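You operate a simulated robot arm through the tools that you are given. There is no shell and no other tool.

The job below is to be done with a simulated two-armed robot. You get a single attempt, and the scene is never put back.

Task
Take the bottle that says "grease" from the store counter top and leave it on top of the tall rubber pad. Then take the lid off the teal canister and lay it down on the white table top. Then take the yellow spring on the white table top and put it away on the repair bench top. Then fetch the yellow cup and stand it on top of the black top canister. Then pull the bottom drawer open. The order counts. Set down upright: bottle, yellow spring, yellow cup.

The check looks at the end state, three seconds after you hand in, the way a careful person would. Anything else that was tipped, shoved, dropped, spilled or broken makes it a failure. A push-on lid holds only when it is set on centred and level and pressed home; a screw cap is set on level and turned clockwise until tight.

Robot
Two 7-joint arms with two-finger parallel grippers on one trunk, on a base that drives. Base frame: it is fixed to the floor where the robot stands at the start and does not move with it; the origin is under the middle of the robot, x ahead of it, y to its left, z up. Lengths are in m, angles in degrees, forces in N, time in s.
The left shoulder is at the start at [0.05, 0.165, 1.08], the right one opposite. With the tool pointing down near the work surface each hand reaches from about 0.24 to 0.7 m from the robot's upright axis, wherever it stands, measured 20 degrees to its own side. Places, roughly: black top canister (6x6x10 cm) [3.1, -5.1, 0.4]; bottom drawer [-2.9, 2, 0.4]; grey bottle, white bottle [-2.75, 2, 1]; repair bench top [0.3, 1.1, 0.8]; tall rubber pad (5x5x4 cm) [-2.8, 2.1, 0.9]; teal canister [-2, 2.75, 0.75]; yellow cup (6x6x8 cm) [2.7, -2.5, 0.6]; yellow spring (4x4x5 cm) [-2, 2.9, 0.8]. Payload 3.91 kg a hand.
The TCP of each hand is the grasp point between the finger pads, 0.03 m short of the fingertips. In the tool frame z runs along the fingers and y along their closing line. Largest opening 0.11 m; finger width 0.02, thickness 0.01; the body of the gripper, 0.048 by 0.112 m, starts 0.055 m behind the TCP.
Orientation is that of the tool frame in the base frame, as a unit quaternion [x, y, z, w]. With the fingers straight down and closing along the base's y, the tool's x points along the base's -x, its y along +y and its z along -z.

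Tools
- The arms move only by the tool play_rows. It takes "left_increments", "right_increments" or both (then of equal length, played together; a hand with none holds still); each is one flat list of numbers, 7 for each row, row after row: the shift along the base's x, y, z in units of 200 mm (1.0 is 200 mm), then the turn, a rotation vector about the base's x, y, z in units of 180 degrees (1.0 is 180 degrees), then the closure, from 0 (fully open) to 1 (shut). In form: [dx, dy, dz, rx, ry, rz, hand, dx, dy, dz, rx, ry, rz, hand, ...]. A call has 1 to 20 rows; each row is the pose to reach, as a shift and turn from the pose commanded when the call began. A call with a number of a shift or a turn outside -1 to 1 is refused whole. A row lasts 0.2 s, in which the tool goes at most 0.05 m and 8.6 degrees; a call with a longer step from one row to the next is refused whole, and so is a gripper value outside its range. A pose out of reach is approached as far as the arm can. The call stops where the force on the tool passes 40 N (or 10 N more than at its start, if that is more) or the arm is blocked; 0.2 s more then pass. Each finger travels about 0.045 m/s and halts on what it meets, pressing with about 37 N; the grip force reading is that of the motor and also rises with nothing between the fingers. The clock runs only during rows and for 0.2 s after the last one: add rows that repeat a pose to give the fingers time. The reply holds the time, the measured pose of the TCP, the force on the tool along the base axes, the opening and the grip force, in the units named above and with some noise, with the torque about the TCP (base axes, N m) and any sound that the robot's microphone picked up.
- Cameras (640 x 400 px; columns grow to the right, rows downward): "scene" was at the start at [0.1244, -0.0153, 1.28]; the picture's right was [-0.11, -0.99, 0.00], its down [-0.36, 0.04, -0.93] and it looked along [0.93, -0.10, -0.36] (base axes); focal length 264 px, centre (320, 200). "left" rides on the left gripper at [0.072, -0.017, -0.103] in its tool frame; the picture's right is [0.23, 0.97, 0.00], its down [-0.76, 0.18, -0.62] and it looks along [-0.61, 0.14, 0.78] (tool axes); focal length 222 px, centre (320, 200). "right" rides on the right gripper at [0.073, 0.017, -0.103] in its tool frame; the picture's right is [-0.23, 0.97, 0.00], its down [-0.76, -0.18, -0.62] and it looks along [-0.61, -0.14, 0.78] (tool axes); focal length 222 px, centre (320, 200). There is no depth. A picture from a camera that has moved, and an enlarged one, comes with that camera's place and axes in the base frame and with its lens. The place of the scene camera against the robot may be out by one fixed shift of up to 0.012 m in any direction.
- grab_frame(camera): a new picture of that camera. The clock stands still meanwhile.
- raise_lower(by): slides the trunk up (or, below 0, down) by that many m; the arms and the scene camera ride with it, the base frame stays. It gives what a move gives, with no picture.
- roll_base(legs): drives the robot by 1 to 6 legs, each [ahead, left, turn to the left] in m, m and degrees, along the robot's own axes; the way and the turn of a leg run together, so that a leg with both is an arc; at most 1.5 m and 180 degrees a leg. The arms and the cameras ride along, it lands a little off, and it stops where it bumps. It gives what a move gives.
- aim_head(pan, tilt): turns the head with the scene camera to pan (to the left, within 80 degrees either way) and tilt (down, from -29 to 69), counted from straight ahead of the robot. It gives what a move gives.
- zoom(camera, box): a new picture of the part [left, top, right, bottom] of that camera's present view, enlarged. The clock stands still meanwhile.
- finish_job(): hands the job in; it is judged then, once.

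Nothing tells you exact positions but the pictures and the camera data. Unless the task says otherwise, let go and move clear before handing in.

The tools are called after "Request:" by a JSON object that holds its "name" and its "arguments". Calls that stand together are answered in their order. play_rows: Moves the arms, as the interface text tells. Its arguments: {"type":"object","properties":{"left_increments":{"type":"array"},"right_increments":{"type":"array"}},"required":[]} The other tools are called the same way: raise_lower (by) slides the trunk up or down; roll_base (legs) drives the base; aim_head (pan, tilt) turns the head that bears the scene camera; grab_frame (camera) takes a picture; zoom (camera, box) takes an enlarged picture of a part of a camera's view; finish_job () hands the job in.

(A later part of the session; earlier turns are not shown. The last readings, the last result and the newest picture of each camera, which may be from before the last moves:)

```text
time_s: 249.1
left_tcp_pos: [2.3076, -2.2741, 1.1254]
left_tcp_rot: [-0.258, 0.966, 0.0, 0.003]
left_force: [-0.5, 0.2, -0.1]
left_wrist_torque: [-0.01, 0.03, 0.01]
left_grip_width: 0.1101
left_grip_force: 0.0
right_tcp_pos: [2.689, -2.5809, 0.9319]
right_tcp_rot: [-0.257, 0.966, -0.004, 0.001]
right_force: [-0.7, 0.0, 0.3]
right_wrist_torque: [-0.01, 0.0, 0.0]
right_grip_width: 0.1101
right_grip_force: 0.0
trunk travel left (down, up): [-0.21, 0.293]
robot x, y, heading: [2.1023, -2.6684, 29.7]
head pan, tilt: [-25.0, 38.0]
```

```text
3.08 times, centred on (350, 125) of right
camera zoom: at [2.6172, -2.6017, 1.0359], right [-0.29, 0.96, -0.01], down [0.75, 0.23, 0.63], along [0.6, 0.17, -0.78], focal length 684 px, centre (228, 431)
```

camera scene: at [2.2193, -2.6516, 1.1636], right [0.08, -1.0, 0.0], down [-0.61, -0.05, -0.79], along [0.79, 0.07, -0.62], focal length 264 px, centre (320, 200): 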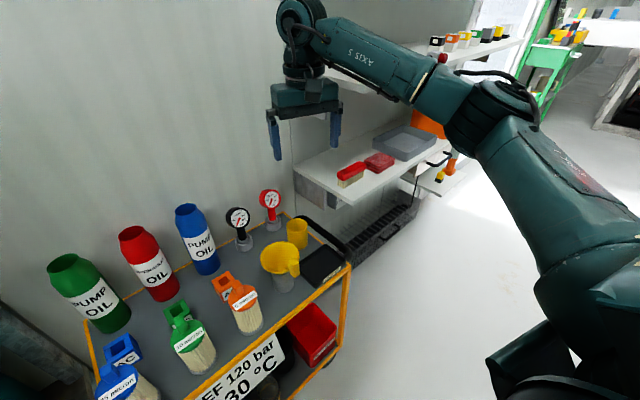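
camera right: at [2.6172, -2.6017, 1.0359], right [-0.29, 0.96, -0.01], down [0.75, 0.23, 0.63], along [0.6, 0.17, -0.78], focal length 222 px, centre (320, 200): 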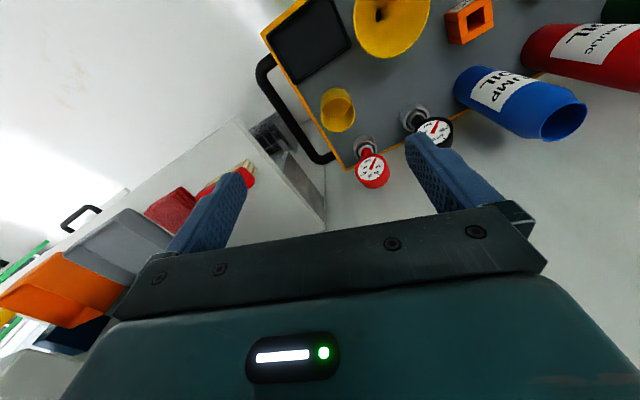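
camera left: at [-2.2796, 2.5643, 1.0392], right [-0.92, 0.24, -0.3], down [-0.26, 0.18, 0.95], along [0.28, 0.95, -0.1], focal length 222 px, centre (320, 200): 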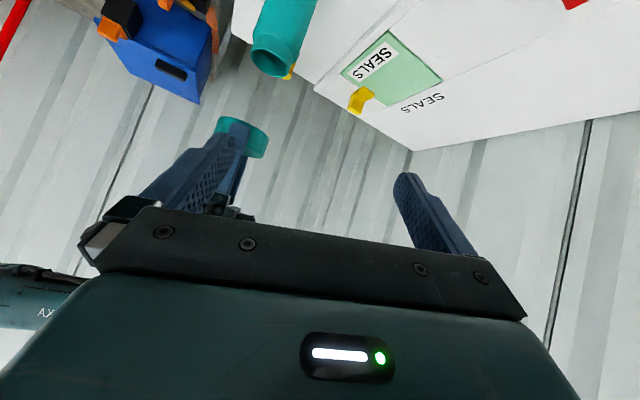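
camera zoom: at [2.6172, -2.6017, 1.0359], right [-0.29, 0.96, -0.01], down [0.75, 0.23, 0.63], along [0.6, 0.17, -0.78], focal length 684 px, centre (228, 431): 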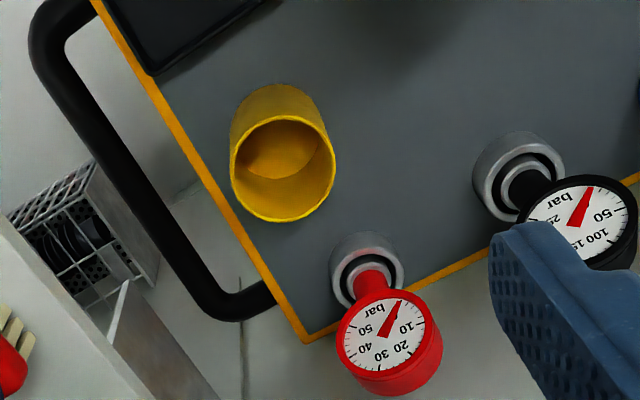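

Cup: axis ≈(2.714, -2.546), rim ≈0.69, empty. Moving over it, lowering the trunk a bit more for reach, and verifying.

Request:
{"name": "play_rows", "arguments": {"right_increments": [0.065, 0.09, 0, 0, 0, 0, 0, 0.125, 0.175, 0, 0, 0, 0, 0]}}

Request:
{"name": "raise_lower", "arguments": {"by": -0.1}}

Request:
{"name": "grab_frame", "arguments": {"camera": "right"}}

Request:
{"name": "grab_frame", "arguments": {"camera": "scene"}}

```text
time_s: 249.7
left_tcp_pos: [2.3069, -2.2727, 1.1256]
left_tcp_rot: [-0.258, 0.966, 0.0, 0.001]
left_force: [0.4, 1.1, -1.1]
left_wrist_torque: [0.02, 0.0, 0.03]
left_grip_width: 0.11
left_grip_force: 0.0
right_tcp_pos: [2.7141, -2.5449, 0.933]
right_tcp_rot: [-0.257, 0.966, -0.003, 0.002]
right_force: [0.0, -0.2, -0.1]
right_wrist_torque: [0.0, 0.0, 0.0]
right_grip_width: 0.1103
right_grip_force: 0.1
trunk travel left (down, up): [-0.21, 0.293]
robot x, y, heading: [2.1054, -2.6683, 29.8]
head pan, tilt: [-25.0, 38.0]
```

```text
time_s: 251.0
left_tcp_pos: [2.3074, -2.2737, 1.0255]
left_tcp_rot: [-0.258, 0.966, 0.001, 0.002]
left_force: [0.0, -0.5, 0.6]
left_wrist_torque: [0.0, -0.04, 0.02]
left_grip_width: 0.1101
left_grip_force: 0.1
right_tcp_pos: [2.7126, -2.5453, 0.8334]
right_tcp_rot: [-0.257, 0.966, -0.002, 0.003]
right_force: [0.4, -0.6, -0.4]
right_wrist_torque: [0.01, -0.01, 0.02]
right_grip_width: 0.1099
right_grip_force: 0.0
trunk travel left (down, up): [-0.11, 0.393]
robot x, y, heading: [2.1116, -2.6657, 29.9]
head pan, tilt: [-25.0, 38.0]
```

```text
taken
camera right: at [2.6418, -2.5657, 0.9362], right [-0.29, 0.96, -0.01], down [0.75, 0.23, 0.63], along [0.6, 0.18, -0.78], focal length 222 px, centre (320, 200)
```

right: 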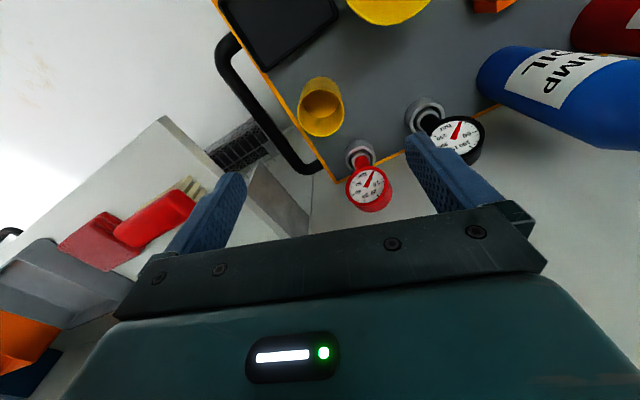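

```text
taken
camera scene: at [2.2192, -2.6516, 1.0635], right [0.08, -1.0, 0.0], down [-0.61, -0.05, -0.79], along [0.79, 0.07, -0.62], focal length 264 px, centre (320, 200)
```

scene: 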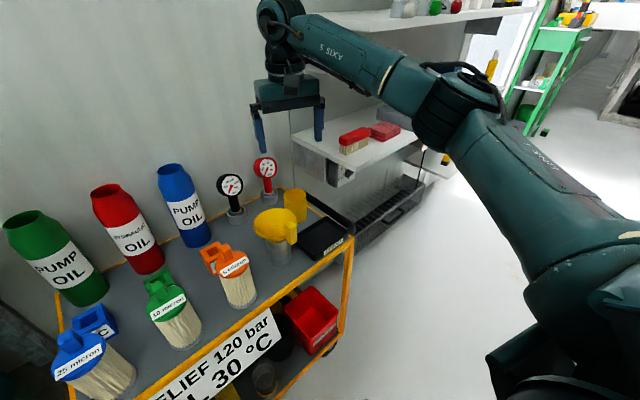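

Aligned within 4 mm. Descending around the cup with a tiny correction.

Request:
{"name": "play_rows", "arguments": {"right_increments": [0.007, 0.015, -0.2, 0, 0, 0, 0, 0.007, 0.015, -0.4, 0, 0, 0, 0, 0.007, 0.015, -0.6, 0, 0, 0, 0, 0.007, 0.015, -0.75, 0, 0, 0, 0, 0.007, 0.015, -0.86, 0, 0, 0, 0, 0.007, 0.015, -0.86, 0, 0, 0, 0]}}

Request:
{"name": "grab_frame", "arguments": {"camera": "right"}}

Request:
{"name": "grab_frame", "arguments": {"camera": "scene"}}

```text
time_s: 252.4
left_tcp_pos: [2.3077, -2.274, 1.025]
left_tcp_rot: [-0.258, 0.966, 0.0, 0.002]
left_force: [-0.8, -0.2, 0.4]
left_wrist_torque: [-0.01, 0.0, -0.01]
left_grip_width: 0.1101
left_grip_force: 0.0
right_tcp_pos: [2.7158, -2.5404, 0.6604]
right_tcp_rot: [-0.256, 0.967, -0.002, 0.002]
right_force: [0.3, 0.2, 0.6]
right_wrist_torque: [-0.01, -0.01, -0.02]
right_grip_width: 0.1098
right_grip_force: 0.2
trunk travel left (down, up): [-0.11, 0.393]
robot x, y, heading: [2.1068, -2.6689, 29.8]
head pan, tilt: [-25.0, 38.0]
```

```text
taken
camera right: at [2.6442, -2.5613, 0.7635], right [-0.29, 0.96, -0.01], down [0.75, 0.23, 0.63], along [0.6, 0.18, -0.78], focal length 222 px, centre (320, 200)
```

right: 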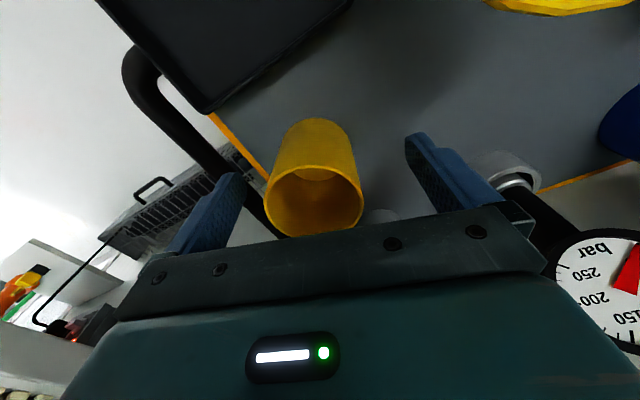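

```text
taken
camera scene: at [2.2193, -2.6516, 1.0635], right [0.08, -1.0, 0.0], down [-0.61, -0.05, -0.79], along [0.79, 0.07, -0.62], focal length 264 px, centre (320, 200)
```

scene: 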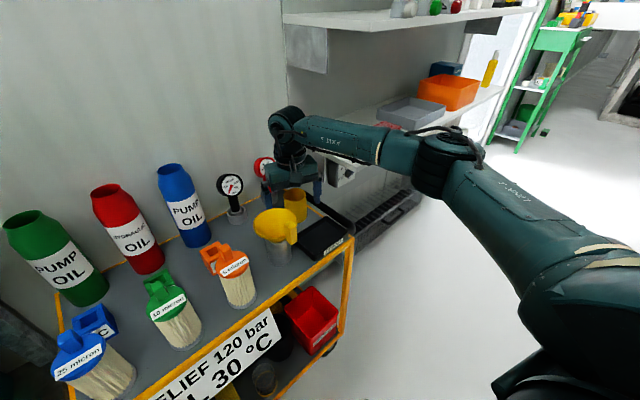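

Cup is between the fingers. Closing.

Request:
{"name": "play_rows", "arguments": {"right_increments": [0, 0, 0, 0, 0, 0, 0.4, 0, 0, 0, 0, 0, 0, 0.7, 0, 0, 0, 0, 0, 0, 1, 0, 0, 0, 0, 0, 0, 1, 0, 0, 0, 0, 0, 0, 1]}}

Request:
{"name": "grab_frame", "arguments": {"camera": "right"}}

```text
time_s: 253.6
left_tcp_pos: [2.3075, -2.2731, 1.0246]
left_tcp_rot: [-0.258, 0.966, 0.0, 0.002]
left_force: [-0.2, 0.7, 0.7]
left_wrist_torque: [0.01, 0.03, 0.0]
left_grip_width: 0.1099
left_grip_force: 0.0
right_tcp_pos: [2.7157, -2.5406, 0.6613]
right_tcp_rot: [-0.257, 0.966, -0.003, 0.002]
right_force: [-0.4, 0.7, 0.7]
right_wrist_torque: [0.0, 0.0, -0.02]
right_grip_width: 0.0543
right_grip_force: 36.9
trunk travel left (down, up): [-0.11, 0.393]
robot x, y, heading: [2.1037, -2.6719, 29.8]
head pan, tilt: [-25.0, 38.0]
```

```text
taken
camera right: at [2.6442, -2.5612, 0.764], right [-0.29, 0.96, -0.01], down [0.75, 0.23, 0.63], along [0.6, 0.18, -0.78], focal length 222 px, centre (320, 200)
```

right: 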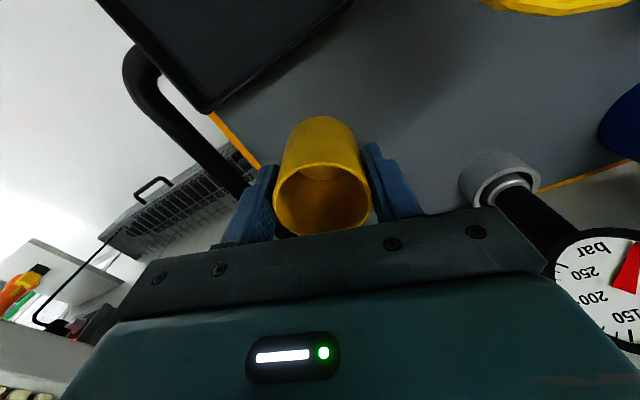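

Gripped at 54 mm. Lifting straight up along the same path, then raising the trunk.

Request:
{"name": "play_rows", "arguments": {"right_increments": [0, 0, 0.1, 0, 0, 0, 1, 0, 0, 0.25, 0, 0, 0, 1, 0, 0, 0.45, 0, 0, 0, 1, 0, 0, 0.65, 0, 0, 0, 1, -0.005, -0.01, 0.86, 0, 0, 0, 1]}}

Request:
{"name": "raise_lower", "arguments": {"by": 0.35}}

Request:
{"name": "grab_frame", "arguments": {"camera": "scene"}}

Request:
{"name": "grab_frame", "arguments": {"camera": "right"}}

```text
time_s: 254.8
left_tcp_pos: [2.3078, -2.2736, 1.0261]
left_tcp_rot: [-0.258, 0.966, 0.0, 0.003]
left_force: [0.4, 0.8, -0.3]
left_wrist_torque: [0.02, 0.02, 0.02]
left_grip_width: 0.1098
left_grip_force: 0.0
right_tcp_pos: [2.7138, -2.5441, 0.8336]
right_tcp_rot: [-0.256, 0.967, -0.002, 0.001]
right_force: [-0.6, 1.4, -0.3]
right_wrist_torque: [-0.04, 0.02, 0.02]
right_grip_width: 0.0545
right_grip_force: 36.8
trunk travel left (down, up): [-0.11, 0.393]
robot x, y, heading: [2.1083, -2.6646, 29.9]
head pan, tilt: [-25.0, 38.0]
```

```text
time_s: 258.2
left_tcp_pos: [2.3079, -2.2732, 1.3745]
left_tcp_rot: [-0.258, 0.966, -0.001, 0.002]
left_force: [0.2, 0.7, 0.5]
left_wrist_torque: [0.0, -0.03, 0.0]
left_grip_width: 0.11
left_grip_force: 0.0
right_tcp_pos: [2.7134, -2.5444, 1.183]
right_tcp_rot: [-0.257, 0.966, -0.004, 0.002]
right_force: [-0.1, 1.1, -0.1]
right_wrist_torque: [0.01, 0.01, -0.02]
right_grip_width: 0.0548
right_grip_force: 37.2
trunk travel left (down, up): [-0.46, 0.043]
robot x, y, heading: [2.1043, -2.6724, 29.9]
head pan, tilt: [-25.0, 38.0]
```

```text
taken
camera scene: at [2.2194, -2.6515, 1.4134], right [0.08, -1.0, 0.0], down [-0.61, -0.05, -0.79], along [0.79, 0.07, -0.62], focal length 264 px, centre (320, 200)
```

scene: 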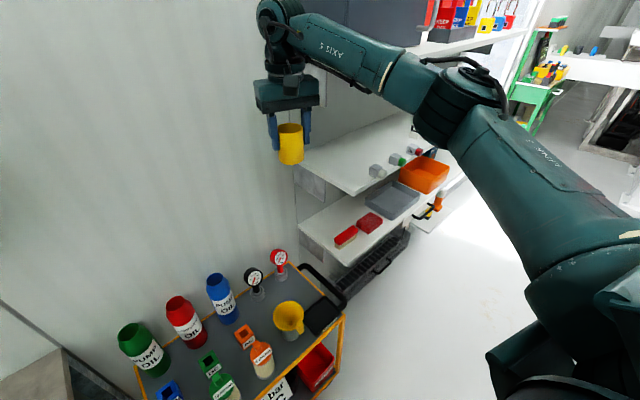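

```text
taken
camera right: at [2.6427, -2.5648, 1.2854], right [-0.29, 0.96, -0.01], down [0.75, 0.23, 0.63], along [0.6, 0.17, -0.78], focal length 222 px, centre (320, 200)
```

right: 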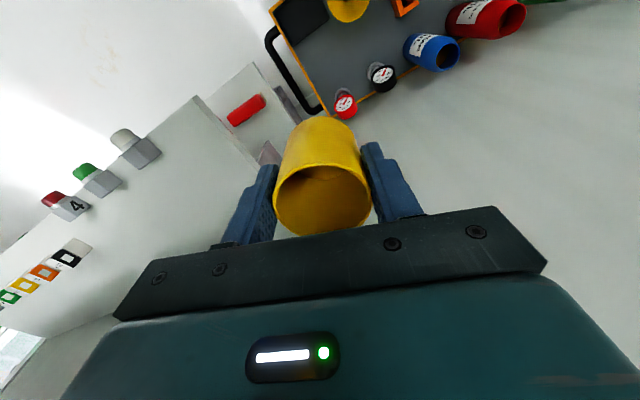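

Cup held upright and clear. Backing straight off and turning right along the corridor to look for the black-topped canister.

Request:
{"name": "roll_base", "arguments": {"legs": [[-0.3, 0, 0], [0, 0, -73]]}}

Request:
{"name": "aim_head", "arguments": {"pan": 0, "tilt": 25}}

Request:
{"name": "grab_frame", "arguments": {"camera": "scene"}}

Request:
{"name": "aim_head", "arguments": {"pan": -30, "tilt": 25}}

Request:
{"name": "grab_frame", "arguments": {"camera": "scene"}}

```text
time_s: 263.4
left_tcp_pos: [2.2804, -2.8926, 1.3758]
left_tcp_rot: [0.362, 0.932, -0.001, 0.002]
left_force: [0.1, -0.6, -0.1]
left_wrist_torque: [0.04, 0.02, 0.03]
left_grip_width: 0.1099
left_grip_force: 0.1
right_tcp_pos: [2.1456, -3.3637, 1.183]
right_tcp_rot: [0.364, 0.932, -0.003, -0.001]
right_force: [0.8, -0.8, 0.1]
right_wrist_torque: [-0.02, -0.01, -0.03]
right_grip_width: 0.0546
right_grip_force: 37.1
trunk travel left (down, up): [-0.46, 0.043]
robot x, y, heading: [1.8411, -2.8208, -42.8]
head pan, tilt: [-25.0, 38.0]
```

```text
time_s: 264.3
left_tcp_pos: [2.2812, -2.894, 1.3757]
left_tcp_rot: [0.362, 0.932, -0.002, 0.001]
left_force: [-0.1, 0.6, 0.6]
left_wrist_torque: [0.03, -0.01, 0.01]
left_grip_width: 0.1099
left_grip_force: 0.1
right_tcp_pos: [2.1461, -3.3631, 1.1817]
right_tcp_rot: [0.364, 0.932, -0.003, 0.0]
right_force: [-0.1, 0.4, -0.6]
right_wrist_torque: [0.0, -0.01, -0.01]
right_grip_width: 0.0544
right_grip_force: 37.0
trunk travel left (down, up): [-0.46, 0.043]
robot x, y, heading: [1.8409, -2.8194, -42.4]
head pan, tilt: [0.0, 25.0]
```

```text
taken
camera scene: at [1.9351, -2.9072, 1.4338], right [-0.68, -0.74, 0.0], down [-0.31, 0.29, -0.91], along [0.67, -0.61, -0.42], focal length 264 px, centre (320, 200)
```

scene: 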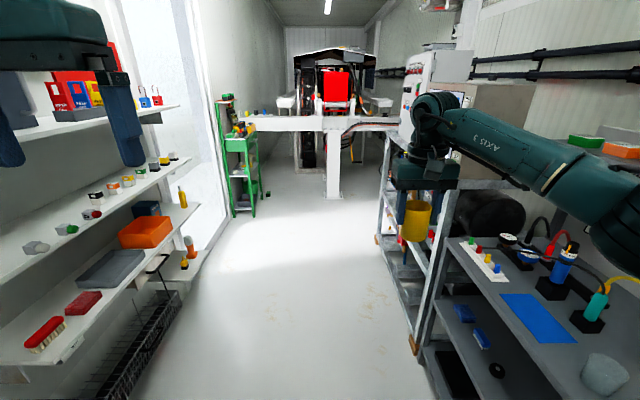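

```text
time_s: 265.3
left_tcp_pos: [2.2813, -2.8931, 1.3763]
left_tcp_rot: [0.362, 0.932, -0.002, 0.001]
left_force: [0.7, -0.1, 0.0]
left_wrist_torque: [-0.01, -0.01, -0.01]
left_grip_width: 0.1103
left_grip_force: 0.1
right_tcp_pos: [2.1446, -3.3632, 1.1828]
right_tcp_rot: [0.363, 0.932, -0.003, 0.0]
right_force: [-0.6, 0.5, 0.6]
right_wrist_torque: [-0.02, 0.01, 0.0]
right_grip_width: 0.0546
right_grip_force: 36.8
trunk travel left (down, up): [-0.46, 0.043]
robot x, y, heading: [1.842, -2.8169, -42.6]
head pan, tilt: [-30.0, 25.0]
```

```text
taken
camera scene: at [1.8949, -2.9326, 1.4338], right [-0.95, -0.3, 0.0], down [-0.13, 0.4, -0.91], along [0.27, -0.86, -0.42], focal length 264 px, centre (320, 200)
```

scene: 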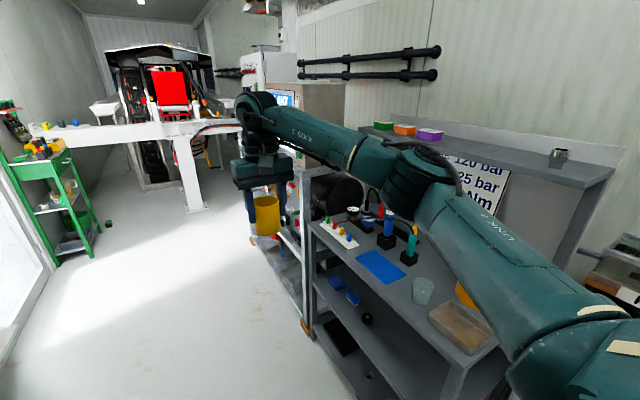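

The target canister should be on a rack at the right, ~2.5 m further (n≈-1.6). Driving ahead along the corridor, then looking right.

Request:
{"name": "roll_base", "arguments": {"legs": [[1.2, 0.08, 0], [0.5, 0, 0]]}}

Request:
{"name": "aim_head", "arguments": {"pan": -70, "tilt": 35}}

Request:
{"name": "grab_frame", "arguments": {"camera": "scene"}}

Request:
{"name": "aim_head", "arguments": {"pan": -35, "tilt": 35}}

Request:
{"name": "grab_frame", "arguments": {"camera": "scene"}}

```text
time_s: 273.9
left_tcp_pos: [3.5957, -3.9512, 1.375]
left_tcp_rot: [0.352, 0.936, -0.001, 0.001]
left_force: [-0.9, -0.4, -0.3]
left_wrist_torque: [0.01, 0.02, -0.01]
left_grip_width: 0.1099
left_grip_force: 0.0
right_tcp_pos: [3.4721, -4.423, 1.1834]
right_tcp_rot: [0.353, 0.936, -0.004, -0.001]
right_force: [0.2, 1.1, 0.1]
right_wrist_torque: [0.0, 0.02, 0.0]
right_grip_width: 0.0544
right_grip_force: 37.0
trunk travel left (down, up): [-0.46, 0.043]
robot x, y, heading: [3.1578, -3.8871, -41.4]
head pan, tilt: [-30.0, 25.0]
```

```text
time_s: 274.9
left_tcp_pos: [3.5956, -3.9512, 1.3747]
left_tcp_rot: [0.351, 0.936, -0.001, 0.002]
left_force: [-0.7, -0.8, -0.1]
left_wrist_torque: [0.01, 0.02, 0.04]
left_grip_width: 0.1101
left_grip_force: 0.1
right_tcp_pos: [3.4712, -4.4229, 1.1822]
right_tcp_rot: [0.352, 0.936, -0.004, -0.001]
right_force: [-0.5, -0.2, -0.9]
right_wrist_torque: [0.0, -0.01, 0.0]
right_grip_width: 0.0545
right_grip_force: 37.1
trunk travel left (down, up): [-0.46, 0.043]
robot x, y, heading: [3.1527, -3.8864, -41.2]
head pan, tilt: [-70.0, 35.0]
```

```text
taken
camera scene: at [3.1493, -3.9945, 1.4181], right [-0.93, 0.36, 0.0], down [0.21, 0.53, -0.82], along [-0.3, -0.76, -0.57], focal length 264 px, centre (320, 200)
```

scene: 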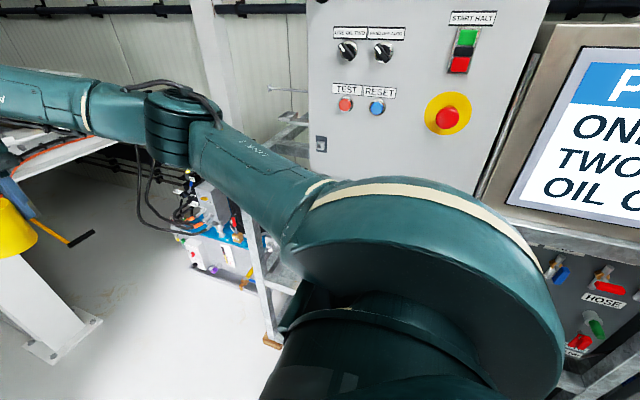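

```text
time_s: 275.9
left_tcp_pos: [3.596, -3.9511, 1.3752]
left_tcp_rot: [0.352, 0.936, -0.002, 0.003]
left_force: [0.2, 0.3, 0.0]
left_wrist_torque: [-0.03, 0.0, -0.02]
left_grip_width: 0.1101
left_grip_force: 0.1
right_tcp_pos: [3.472, -4.4241, 1.1838]
right_tcp_rot: [0.353, 0.936, -0.004, -0.001]
right_force: [0.8, 0.0, -0.5]
right_wrist_torque: [-0.02, -0.02, 0.01]
right_grip_width: 0.0545
right_grip_force: 36.9
trunk travel left (down, up): [-0.46, 0.043]
robot x, y, heading: [3.1559, -3.891, -41.5]
head pan, tilt: [-35.0, 35.0]
```

```text
taken
camera scene: at [3.2019, -3.9979, 1.4181], right [-0.97, -0.24, 0.0], down [-0.14, 0.56, -0.82], along [0.2, -0.8, -0.57], focal length 264 px, centre (320, 200)
```

scene: 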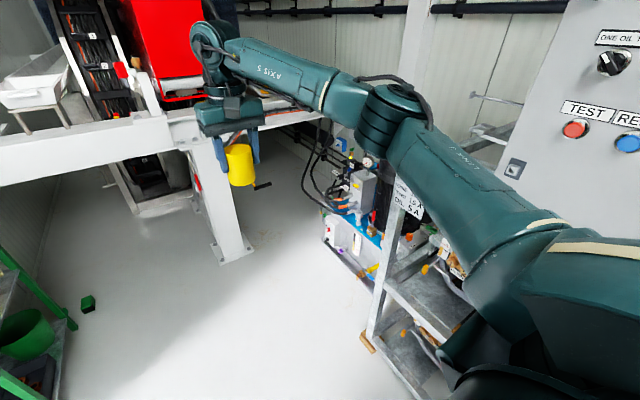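

A hydraulic rig and rack are at the right; the canister should be near it, hidden behind my arm. Moving a bit further and looking again.

Request:
{"name": "roll_base", "arguments": {"legs": [[0.45, 0.1, 0], [0, 0, -40]]}}

Request:
{"name": "aim_head", "arguments": {"pan": -25, "tilt": 40}}

Request:
{"name": "grab_frame", "arguments": {"camera": "scene"}}

Request:
{"name": "grab_frame", "arguments": {"camera": "right"}}

```text
time_s: 280.6
left_tcp_pos: [3.8531, -4.4491, 1.3753]
left_tcp_rot: [0.656, 0.754, -0.002, 0.002]
left_force: [-0.3, -0.9, 0.4]
left_wrist_torque: [-0.02, 0.03, -0.02]
left_grip_width: 0.11
left_grip_force: 0.1
right_tcp_pos: [3.4504, -4.7254, 1.183]
right_tcp_rot: [0.657, 0.754, -0.003, -0.001]
right_force: [-0.9, 0.1, 0.2]
right_wrist_torque: [0.03, -0.01, -0.01]
right_grip_width: 0.0545
right_grip_force: 37.2
trunk travel left (down, up): [-0.46, 0.043]
robot x, y, heading: [3.5641, -4.1133, -82.1]
head pan, tilt: [-35.0, 35.0]
```

```text
time_s: 281.3
left_tcp_pos: [3.8537, -4.4498, 1.3754]
left_tcp_rot: [0.656, 0.755, -0.002, 0.001]
left_force: [0.6, 0.8, -0.3]
left_wrist_torque: [0.0, -0.02, 0.02]
left_grip_width: 0.11
left_grip_force: 0.0
right_tcp_pos: [3.4503, -4.7248, 1.183]
right_tcp_rot: [0.656, 0.754, -0.003, -0.001]
right_force: [0.2, 0.0, 0.1]
right_wrist_torque: [-0.01, 0.01, 0.01]
right_grip_width: 0.0544
right_grip_force: 36.9
trunk travel left (down, up): [-0.46, 0.043]
robot x, y, heading: [3.5617, -4.1142, -81.7]
head pan, tilt: [-25.0, 40.0]
```

```text
taken
camera scene: at [3.5437, -4.229, 1.4105], right [-0.96, 0.29, 0.0], down [0.19, 0.61, -0.77], along [-0.22, -0.73, -0.64], focal length 264 px, centre (320, 200)
```

scene: 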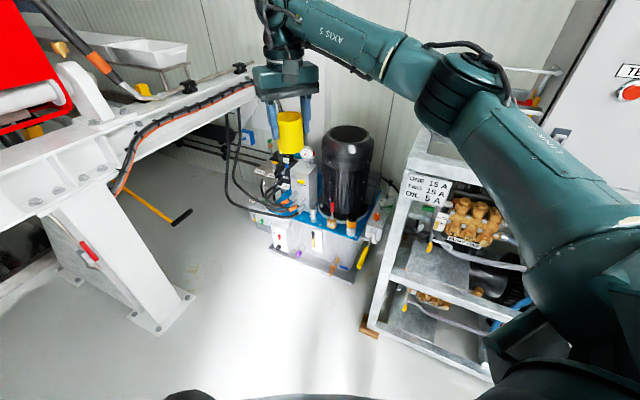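

```text
taken
camera right: at [3.4579, -4.6506, 1.2856], right [1.0, -0.09, -0.01], down [-0.07, -0.78, 0.63], along [-0.06, -0.62, -0.78], focal length 222 px, centre (320, 200)
```

right: 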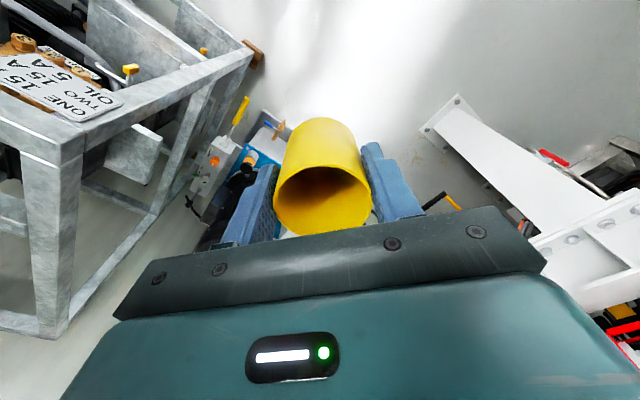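

The target is on or near the hydraulic power unit. Zooming there.

Request:
{"name": "zoom", "arguments": {"camera": "scene", "box": [220, 100, 420, 290]}}

```text
2.11 times, centred on (320, 195) of scene
camera zoom: at [3.5437, -4.229, 1.4105], right [-0.96, 0.29, 0.0], down [0.19, 0.61, -0.77], along [-0.22, -0.73, -0.64], focal length 555 px, centre (320, 210)
```

zoom: 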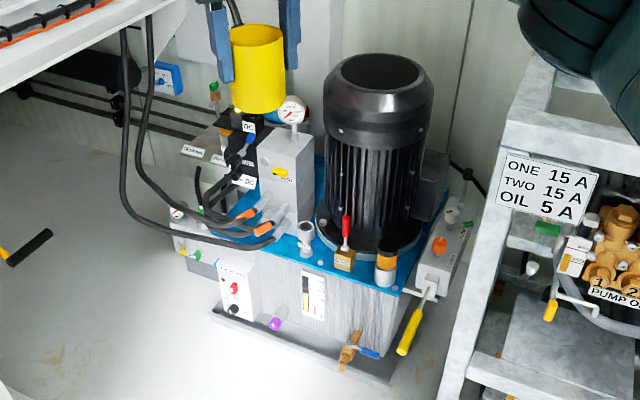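

The black-topped canister appears to be the small one standing in front of the big motor on the blue plate (≈(3.1,-5.1)). Turning to face the unit squarely and shifting left for a closer look.

Request:
{"name": "roll_base", "arguments": {"legs": [[0, 0, -51], [0.05, 0.35, 0]]}}

Request:
{"name": "aim_head", "arguments": {"pan": -10, "tilt": 45}}

Request:
{"name": "grab_frame", "arguments": {"camera": "scene"}}

Request:
{"name": "grab_frame", "arguments": {"camera": "left"}}

```text
time_s: 287.3
left_tcp_pos: [3.7011, -4.8318, 1.3748]
left_tcp_rot: [0.92, 0.392, -0.002, 0.001]
left_force: [-0.2, 0.4, -0.1]
left_wrist_torque: [-0.02, -0.01, 0.01]
left_grip_width: 0.1099
left_grip_force: 0.1
right_tcp_pos: [3.2353, -4.6863, 1.1828]
right_tcp_rot: [0.92, 0.391, -0.002, -0.004]
right_force: [1.1, -0.1, -0.6]
right_wrist_torque: [-0.01, 0.02, 0.01]
right_grip_width: 0.0546
right_grip_force: 37.1
trunk travel left (down, up): [-0.46, 0.043]
robot x, y, heading: [3.785, -4.3998, -133.8]
head pan, tilt: [-25.0, 40.0]
```

```text
time_s: 288.1
left_tcp_pos: [3.7007, -4.8319, 1.3751]
left_tcp_rot: [0.92, 0.393, -0.003, 0.0]
left_force: [-0.1, -1.3, -0.3]
left_wrist_torque: [0.03, 0.0, 0.02]
left_grip_width: 0.1103
left_grip_force: 0.0
right_tcp_pos: [3.2324, -4.6861, 1.1818]
right_tcp_rot: [0.92, 0.392, -0.002, -0.003]
right_force: [0.8, -0.1, 0.2]
right_wrist_torque: [0.01, 0.01, -0.01]
right_grip_width: 0.0544
right_grip_force: 37.2
trunk travel left (down, up): [-0.46, 0.043]
robot x, y, heading: [3.7836, -4.3997, -133.8]
head pan, tilt: [-10.0, 45.0]
```

```text
taken
camera scene: at [3.7007, -4.4701, 1.4033], right [-0.59, 0.81, 0.0], down [0.57, 0.42, -0.71], along [-0.57, -0.42, -0.71], focal length 264 px, centre (320, 200)
```

scene: 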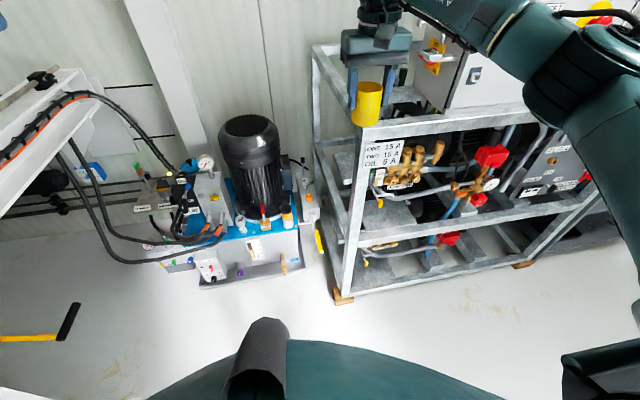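

```text
taken
camera left: at [3.7384, -4.7686, 1.4788], right [0.86, -0.51, 0.0], down [-0.4, -0.67, 0.63], along [-0.32, -0.54, -0.78], focal length 222 px, centre (320, 200)
```

left: 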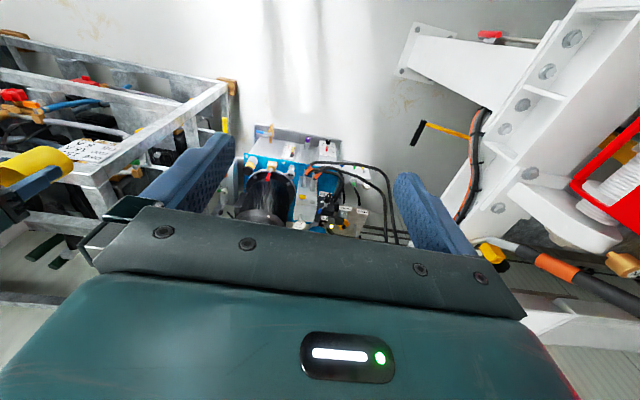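

Request:
{"name": "zoom", "arguments": {"camera": "scene", "box": [190, 110, 340, 290]}}

Request:
{"name": "zoom", "arguments": {"camera": "left", "box": [220, 110, 380, 240]}}

```text
2.22 times, centred on (265, 200) of scene
camera zoom: at [3.7007, -4.4701, 1.4033], right [-0.59, 0.81, 0.0], down [0.57, 0.42, -0.71], along [-0.57, -0.42, -0.71], focal length 586 px, centre (442, 200)
```

zoom: 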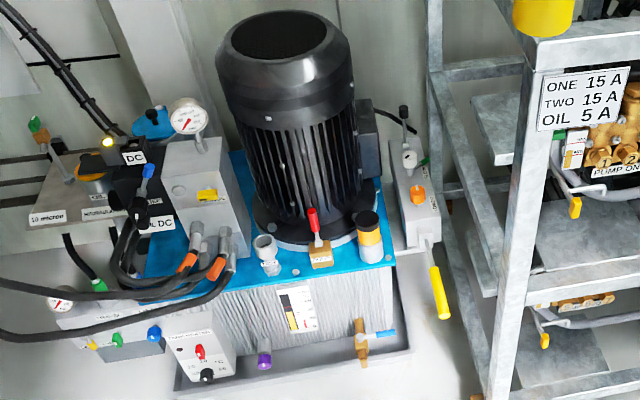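

```text
3.08 times, centred on (300, 175) of left
camera zoom: at [3.7384, -4.7686, 1.4788], right [0.86, -0.51, 0.0], down [-0.4, -0.67, 0.63], along [-0.32, -0.54, -0.78], focal length 684 px, centre (382, 277)
```

zoom: 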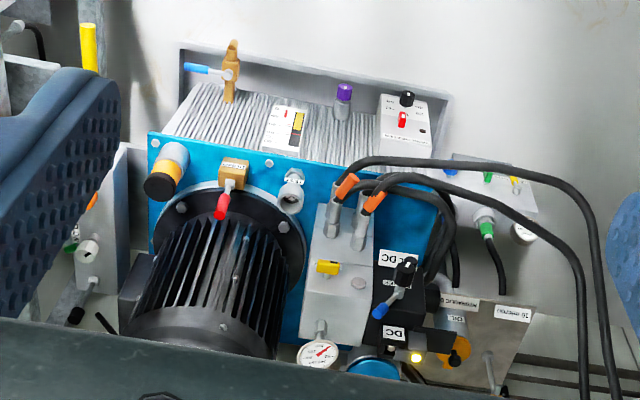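

The canister's black top is at ≈(3.128, -5.082), z≈0.52; the motor body is ~12 cm behind it and a rack stands 0.22 m to the right. I'll approach close with a high trunk so the arm reaches down nearly straight. First strafe left and go halfway in.

Request:
{"name": "roll_base", "arguments": {"legs": [[0, 0.16, 0], [0.25, 0, 0]]}}

Request:
{"name": "aim_head", "arguments": {"pan": -12, "tilt": 55}}

Request:
{"name": "grab_frame", "arguments": {"camera": "scene"}}

Request:
{"name": "grab_frame", "arguments": {"camera": "right"}}

Request:
{"name": "grab_frame", "arguments": {"camera": "left"}}

```text
time_s: 291.6
left_tcp_pos: [3.6461, -5.1237, 1.3756]
left_tcp_rot: [0.92, 0.393, -0.001, 0.001]
left_force: [0.5, -0.5, 0.3]
left_wrist_torque: [-0.01, -0.03, 0.02]
left_grip_width: 0.11
left_grip_force: 0.0
right_tcp_pos: [3.1791, -4.9795, 1.182]
right_tcp_rot: [0.92, 0.393, -0.002, -0.002]
right_force: [-0.7, 0.1, -1.1]
right_wrist_torque: [0.01, -0.02, -0.04]
right_grip_width: 0.0545
right_grip_force: 36.2
trunk travel left (down, up): [-0.46, 0.043]
robot x, y, heading: [3.7283, -4.6845, -133.7]
head pan, tilt: [-10.0, 45.0]
```

```text
time_s: 292.3
left_tcp_pos: [3.6451, -5.1239, 1.3751]
left_tcp_rot: [0.919, 0.393, -0.003, 0.001]
left_force: [-0.4, -0.1, 1.1]
left_wrist_torque: [-0.02, 0.02, -0.02]
left_grip_width: 0.1096
left_grip_force: 0.0
right_tcp_pos: [3.1792, -4.9791, 1.183]
right_tcp_rot: [0.92, 0.392, -0.003, -0.003]
right_force: [-0.4, -0.2, -1.2]
right_wrist_torque: [0.02, -0.01, 0.0]
right_grip_width: 0.0546
right_grip_force: 36.9
trunk travel left (down, up): [-0.46, 0.043]
robot x, y, heading: [3.7247, -4.6887, -133.8]
head pan, tilt: [-12.0, 55.0]
```

```text
taken
camera scene: at [3.6513, -4.7538, 1.3899], right [-0.56, 0.83, 0.0], down [0.68, 0.46, -0.57], along [-0.47, -0.32, -0.82], focal length 264 px, centre (320, 200)
```

scene: 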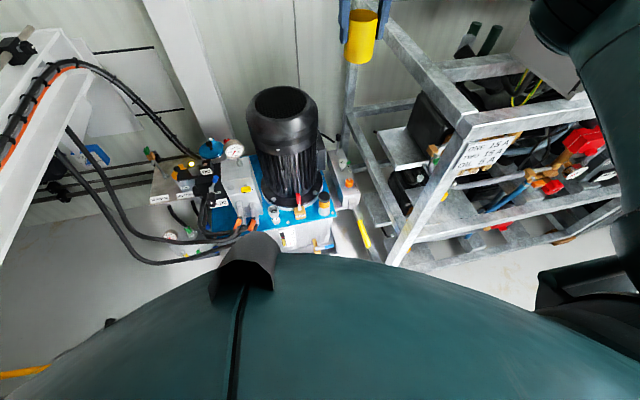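

```text
taken
camera right: at [3.2428, -4.9381, 1.2858], right [0.55, -0.84, -0.01], down [-0.65, -0.43, 0.63], along [-0.53, -0.34, -0.78], focal length 222 px, centre (320, 200)
```

right: 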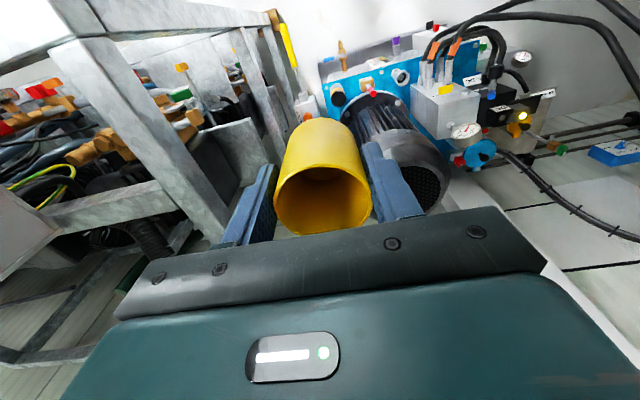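

```text
taken
camera left: at [3.6837, -5.0595, 1.479], right [0.86, -0.51, 0.0], down [-0.39, -0.67, 0.63], along [-0.32, -0.54, -0.78], focal length 222 px, centre (320, 200)
```

left: 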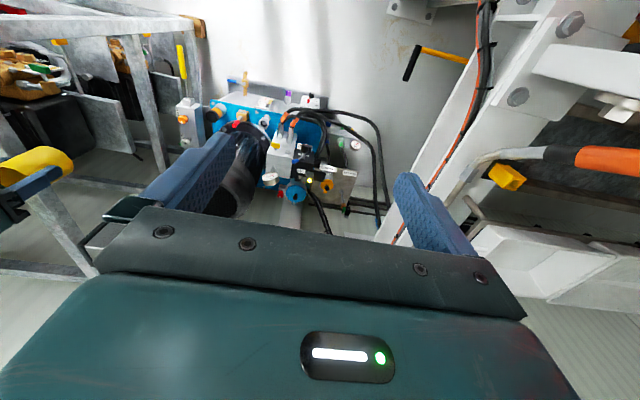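

Refining the canister's position from both cameras before closing in.

Request:
{"name": "zoom", "arguments": {"camera": "scene", "box": [230, 150, 390, 270]}}

Request:
{"name": "zoom", "arguments": {"camera": "right", "box": [270, 30, 450, 160]}}

Request:
{"name": "zoom", "arguments": {"camera": "left", "box": [160, 60, 320, 190]}}

```text
3.33 times, centred on (310, 210) of scene
camera zoom: at [3.6513, -4.7538, 1.3899], right [-0.56, 0.83, 0.0], down [0.68, 0.46, -0.57], along [-0.47, -0.32, -0.82], focal length 879 px, centre (353, 167)
```

zoom: 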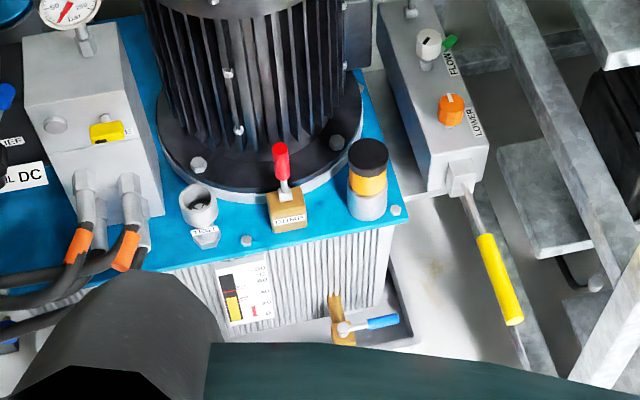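

```text
3.08 times, centred on (360, 95) of right
camera zoom: at [3.2428, -4.9381, 1.2858], right [0.55, -0.84, -0.01], down [-0.65, -0.43, 0.63], along [-0.53, -0.34, -0.78], focal length 684 px, centre (197, 523)
```

zoom: 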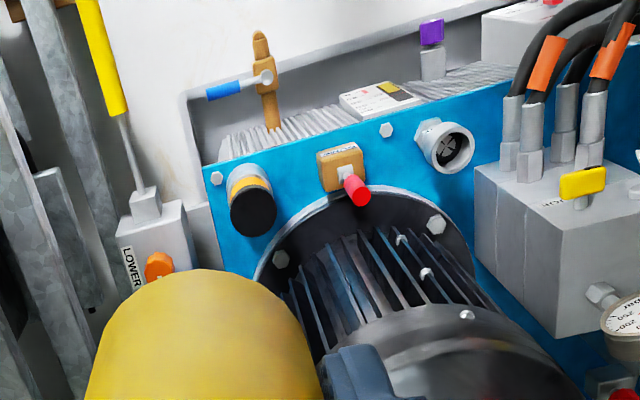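

```text
3.08 times, centred on (240, 125) of left
camera zoom: at [3.6837, -5.0595, 1.479], right [0.86, -0.51, 0.0], down [-0.39, -0.67, 0.63], along [-0.32, -0.54, -0.78], focal length 684 px, centre (566, 431)
```

zoom: 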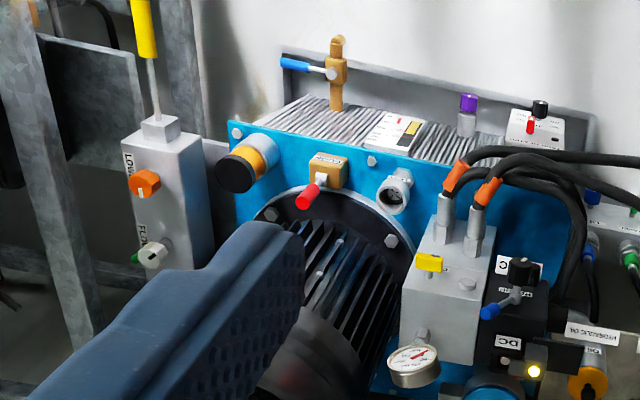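

Canister top ≈(3.112, -5.097, 0.503). Plan: trunk to max, base in with a slight right turn so the elbow clears the rack, then use arm + trunk to lower the cup.

Request:
{"name": "raise_lower", "arguments": {"by": 0.04}}

Request:
{"name": "roll_base", "arguments": {"legs": [[0.0, 0.14, 0], [0.27, 0, -12]]}}

Request:
{"name": "grab_frame", "arguments": {"camera": "scene"}}

Request:
{"name": "grab_frame", "arguments": {"camera": "right"}}

```text
time_s: 293.1
left_tcp_pos: [3.6462, -5.1233, 1.4151]
left_tcp_rot: [0.92, 0.392, -0.003, 0.0]
left_force: [-0.4, -0.4, 0.5]
left_wrist_torque: [-0.06, 0.01, -0.01]
left_grip_width: 0.11
left_grip_force: 0.0
right_tcp_pos: [3.1792, -4.978, 1.2228]
right_tcp_rot: [0.92, 0.392, -0.002, -0.003]
right_force: [-0.6, -0.1, 0.0]
right_wrist_torque: [0.03, 0.01, -0.04]
right_grip_width: 0.0544
right_grip_force: 37.2
trunk travel left (down, up): [-0.5, 0.003]
robot x, y, heading: [3.7279, -4.6874, -133.5]
head pan, tilt: [-12.0, 55.0]
```

```text
time_s: 296.5
left_tcp_pos: [3.4565, -5.3678, 1.415]
left_tcp_rot: [0.955, 0.295, -0.003, 0.0]
left_force: [-0.8, 0.0, -0.3]
left_wrist_torque: [-0.02, -0.05, 0.0]
left_grip_width: 0.1099
left_grip_force: 0.0
right_tcp_pos: [3.0287, -5.1296, 1.2223]
right_tcp_rot: [0.955, 0.296, -0.001, -0.003]
right_force: [-0.5, 0.0, -0.1]
right_wrist_torque: [0.01, 0.0, 0.04]
right_grip_width: 0.0544
right_grip_force: 37.2
trunk travel left (down, up): [-0.5, 0.003]
robot x, y, heading: [3.6295, -4.9582, -145.5]
head pan, tilt: [-12.0, 55.0]
```

```text
taken
camera scene: at [3.5383, -5.0068, 1.4298], right [-0.38, 0.93, 0.0], down [0.76, 0.31, -0.57], along [-0.53, -0.22, -0.82], focal length 264 px, centre (320, 200)
```

scene: 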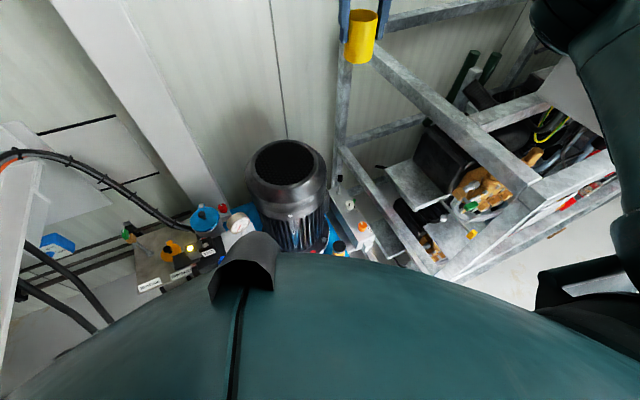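

```text
taken
camera right: at [3.0993, -5.1028, 1.3256], right [0.36, -0.93, -0.01], down [-0.73, -0.28, 0.63], along [-0.59, -0.22, -0.78], focal length 222 px, centre (320, 200)
```

right: 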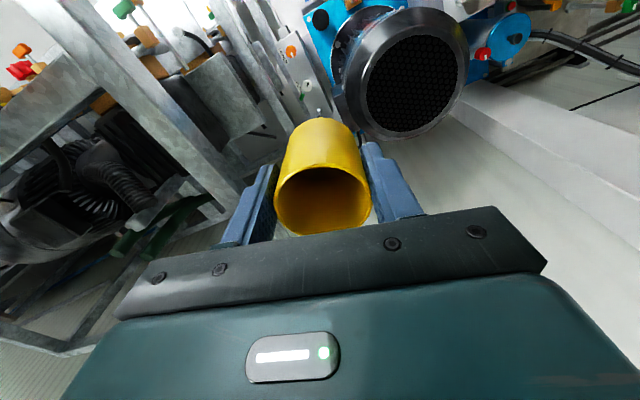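

The robot's own front hides the canister from the head camera, so I'll use wrist cameras. Moving the right hand above the canister and starting down.

Request:
{"name": "play_rows", "arguments": {"right_increments": [0.14, 0.055, 0, 0, 0, 0, 1, 0.28, 0.11, -0.05, 0, 0, 0, 1, 0.415, 0.165, -0.15, 0, 0, 0, 1, 0.415, 0.165, -0.35, 0, 0, 0, 1, 0.415, 0.165, -0.55, 0, 0, 0, 1, 0.415, 0.165, -0.75, 0, 0, 0, 1, 0.415, 0.165, -0.95, 0, 0, 0, 1]}}

Request:
{"name": "grab_frame", "arguments": {"camera": "right"}}

Request:
{"name": "aim_head", "arguments": {"pan": -40, "tilt": 45}}

Request:
{"name": "grab_frame", "arguments": {"camera": "scene"}}

```text
time_s: 298.1
left_tcp_pos: [3.4566, -5.368, 1.4153]
left_tcp_rot: [0.955, 0.295, -0.003, 0.001]
left_force: [-0.1, 0.4, 0.2]
left_wrist_torque: [-0.03, 0.0, 0.0]
left_grip_width: 0.1098
left_grip_force: 0.0
right_tcp_pos: [3.1113, -5.0976, 1.0308]
right_tcp_rot: [0.955, 0.295, -0.002, -0.002]
right_force: [0.5, 0.1, -0.2]
right_wrist_torque: [-0.01, 0.03, -0.03]
right_grip_width: 0.0546
right_grip_force: 37.1
trunk travel left (down, up): [-0.5, 0.003]
robot x, y, heading: [3.6271, -4.9615, -145.8]
head pan, tilt: [-12.0, 55.0]
```

```text
taken
camera right: at [3.1816, -5.0708, 1.1341], right [0.36, -0.93, 0.0], down [-0.73, -0.28, 0.63], along [-0.59, -0.22, -0.78], focal length 222 px, centre (320, 200)
```

right: 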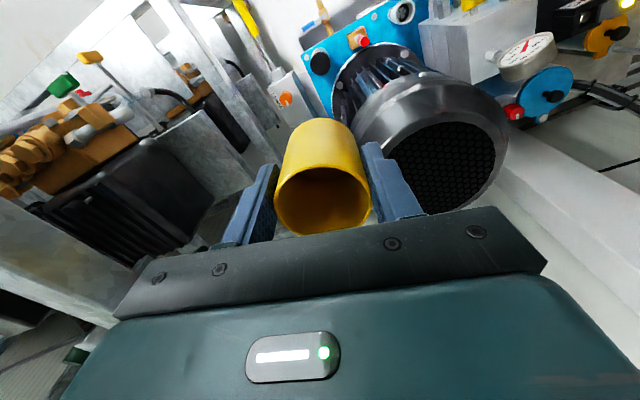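

```text
time_s: 299.1
left_tcp_pos: [3.4565, -5.3672, 1.4153]
left_tcp_rot: [0.955, 0.295, -0.003, 0.0]
left_force: [-0.3, -0.2, -0.6]
left_wrist_torque: [-0.05, 0.0, -0.02]
left_grip_width: 0.1099
left_grip_force: 0.1
right_tcp_pos: [3.1109, -5.0981, 1.0318]
right_tcp_rot: [0.956, 0.295, -0.003, -0.003]
right_force: [0.6, 0.1, -0.5]
right_wrist_torque: [0.02, 0.0, 0.03]
right_grip_width: 0.0545
right_grip_force: 37.3
trunk travel left (down, up): [-0.5, 0.003]
robot x, y, heading: [3.6261, -4.9557, -145.8]
head pan, tilt: [-40.0, 45.0]
```

```text
taken
camera scene: at [3.5245, -4.9712, 1.4432], right [0.1, 1.0, 0.0], down [0.7, -0.07, -0.71], along [-0.7, 0.07, -0.71], focal length 264 px, centre (320, 200)
```

scene: 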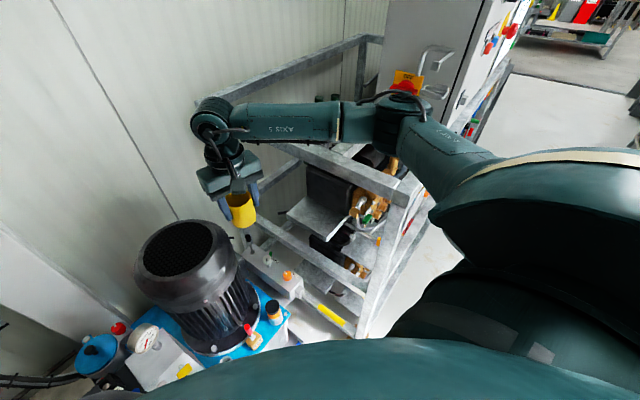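

Useful view: the elbow is above the rack corner now, but as the arm straightens downward it should swing inward. I'll descend in steps, checking.

Request:
{"name": "play_rows", "arguments": {"right_increments": [0, 0, -0.15, 0, 0, 0, 1, 0, 0, -0.3, 0, 0, 0, 1, 0, 0, -0.45, 0, 0, 0, 1]}}

Request:
{"name": "grab_frame", "arguments": {"camera": "scene"}}

```text
time_s: 299.9
left_tcp_pos: [3.456, -5.3668, 1.4157]
left_tcp_rot: [0.955, 0.295, -0.002, 0.0]
left_force: [0.7, 0.0, 0.0]
left_wrist_torque: [0.03, 0.01, 0.01]
left_grip_width: 0.1101
left_grip_force: 0.0
right_tcp_pos: [3.1131, -5.0963, 0.9415]
right_tcp_rot: [0.956, 0.295, -0.002, -0.003]
right_force: [-0.5, 0.5, -0.5]
right_wrist_torque: [0.02, -0.01, 0.01]
right_grip_width: 0.0546
right_grip_force: 36.5
trunk travel left (down, up): [-0.5, 0.003]
robot x, y, heading: [3.6272, -4.9631, -145.7]
head pan, tilt: [-40.0, 45.0]
```

```text
taken
camera scene: at [3.5242, -4.9712, 1.4432], right [0.1, 1.0, 0.0], down [0.7, -0.07, -0.71], along [-0.7, 0.07, -0.71], focal length 264 px, centre (320, 200)
```

scene: 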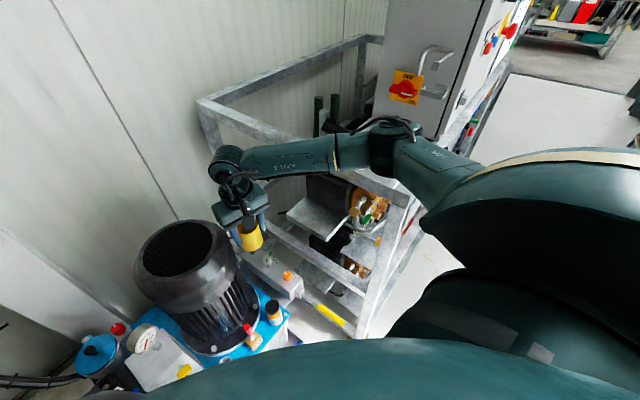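

Elbow is above and inside of the rack's beam, with the gap growing as it descends. Continuing down.

Request:
{"name": "play_rows", "arguments": {"right_increments": [0, 0, -0.15, 0, 0, 0, 1, 0, 0, -0.3, 0, 0, 0, 1, 0, 0, -0.45, 0, 0, 0, 1]}}

Request:
{"name": "grab_frame", "arguments": {"camera": "scene"}}

Request:
{"name": "grab_frame", "arguments": {"camera": "right"}}

```text
time_s: 300.6
left_tcp_pos: [3.4537, -5.3674, 1.4152]
left_tcp_rot: [0.955, 0.295, -0.003, 0.0]
left_force: [0.4, 0.0, 1.0]
left_wrist_torque: [0.01, 0.02, -0.02]
left_grip_width: 0.1102
left_grip_force: 0.1
right_tcp_pos: [3.1123, -5.0971, 0.8539]
right_tcp_rot: [0.955, 0.295, -0.002, -0.003]
right_force: [-0.9, 0.3, 0.2]
right_wrist_torque: [0.01, 0.01, 0.01]
right_grip_width: 0.0546
right_grip_force: 36.3
trunk travel left (down, up): [-0.5, 0.003]
robot x, y, heading: [3.6294, -4.9599, -145.7]
head pan, tilt: [-40.0, 45.0]
```

```text
taken
camera scene: at [3.5242, -4.9713, 1.4432], right [0.1, 1.0, 0.0], down [0.7, -0.07, -0.71], along [-0.7, 0.07, -0.71], focal length 264 px, centre (320, 200)
```

scene: 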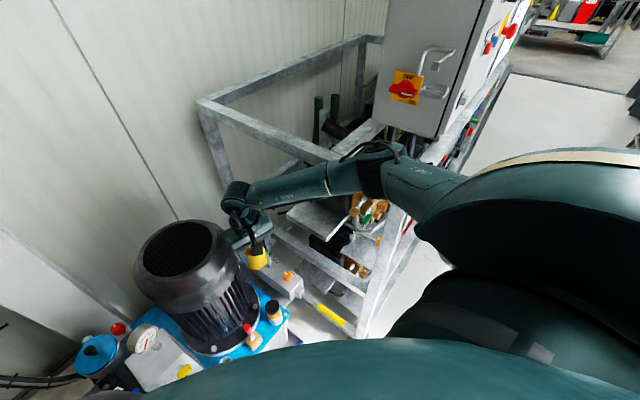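

```text
taken
camera right: at [3.1828, -5.0698, 0.9565], right [0.36, -0.93, -0.01], down [-0.73, -0.28, 0.63], along [-0.59, -0.22, -0.78], focal length 222 px, centre (320, 200)
```

right: 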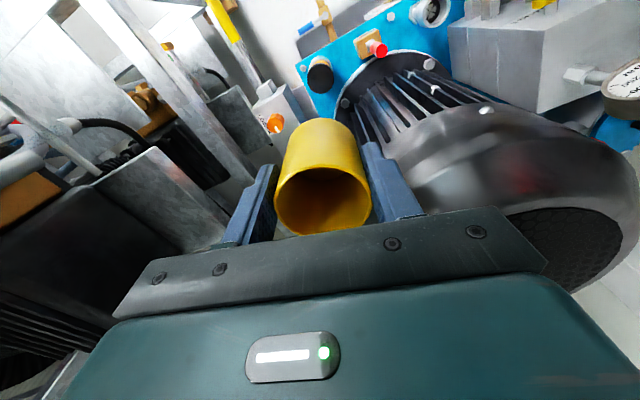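

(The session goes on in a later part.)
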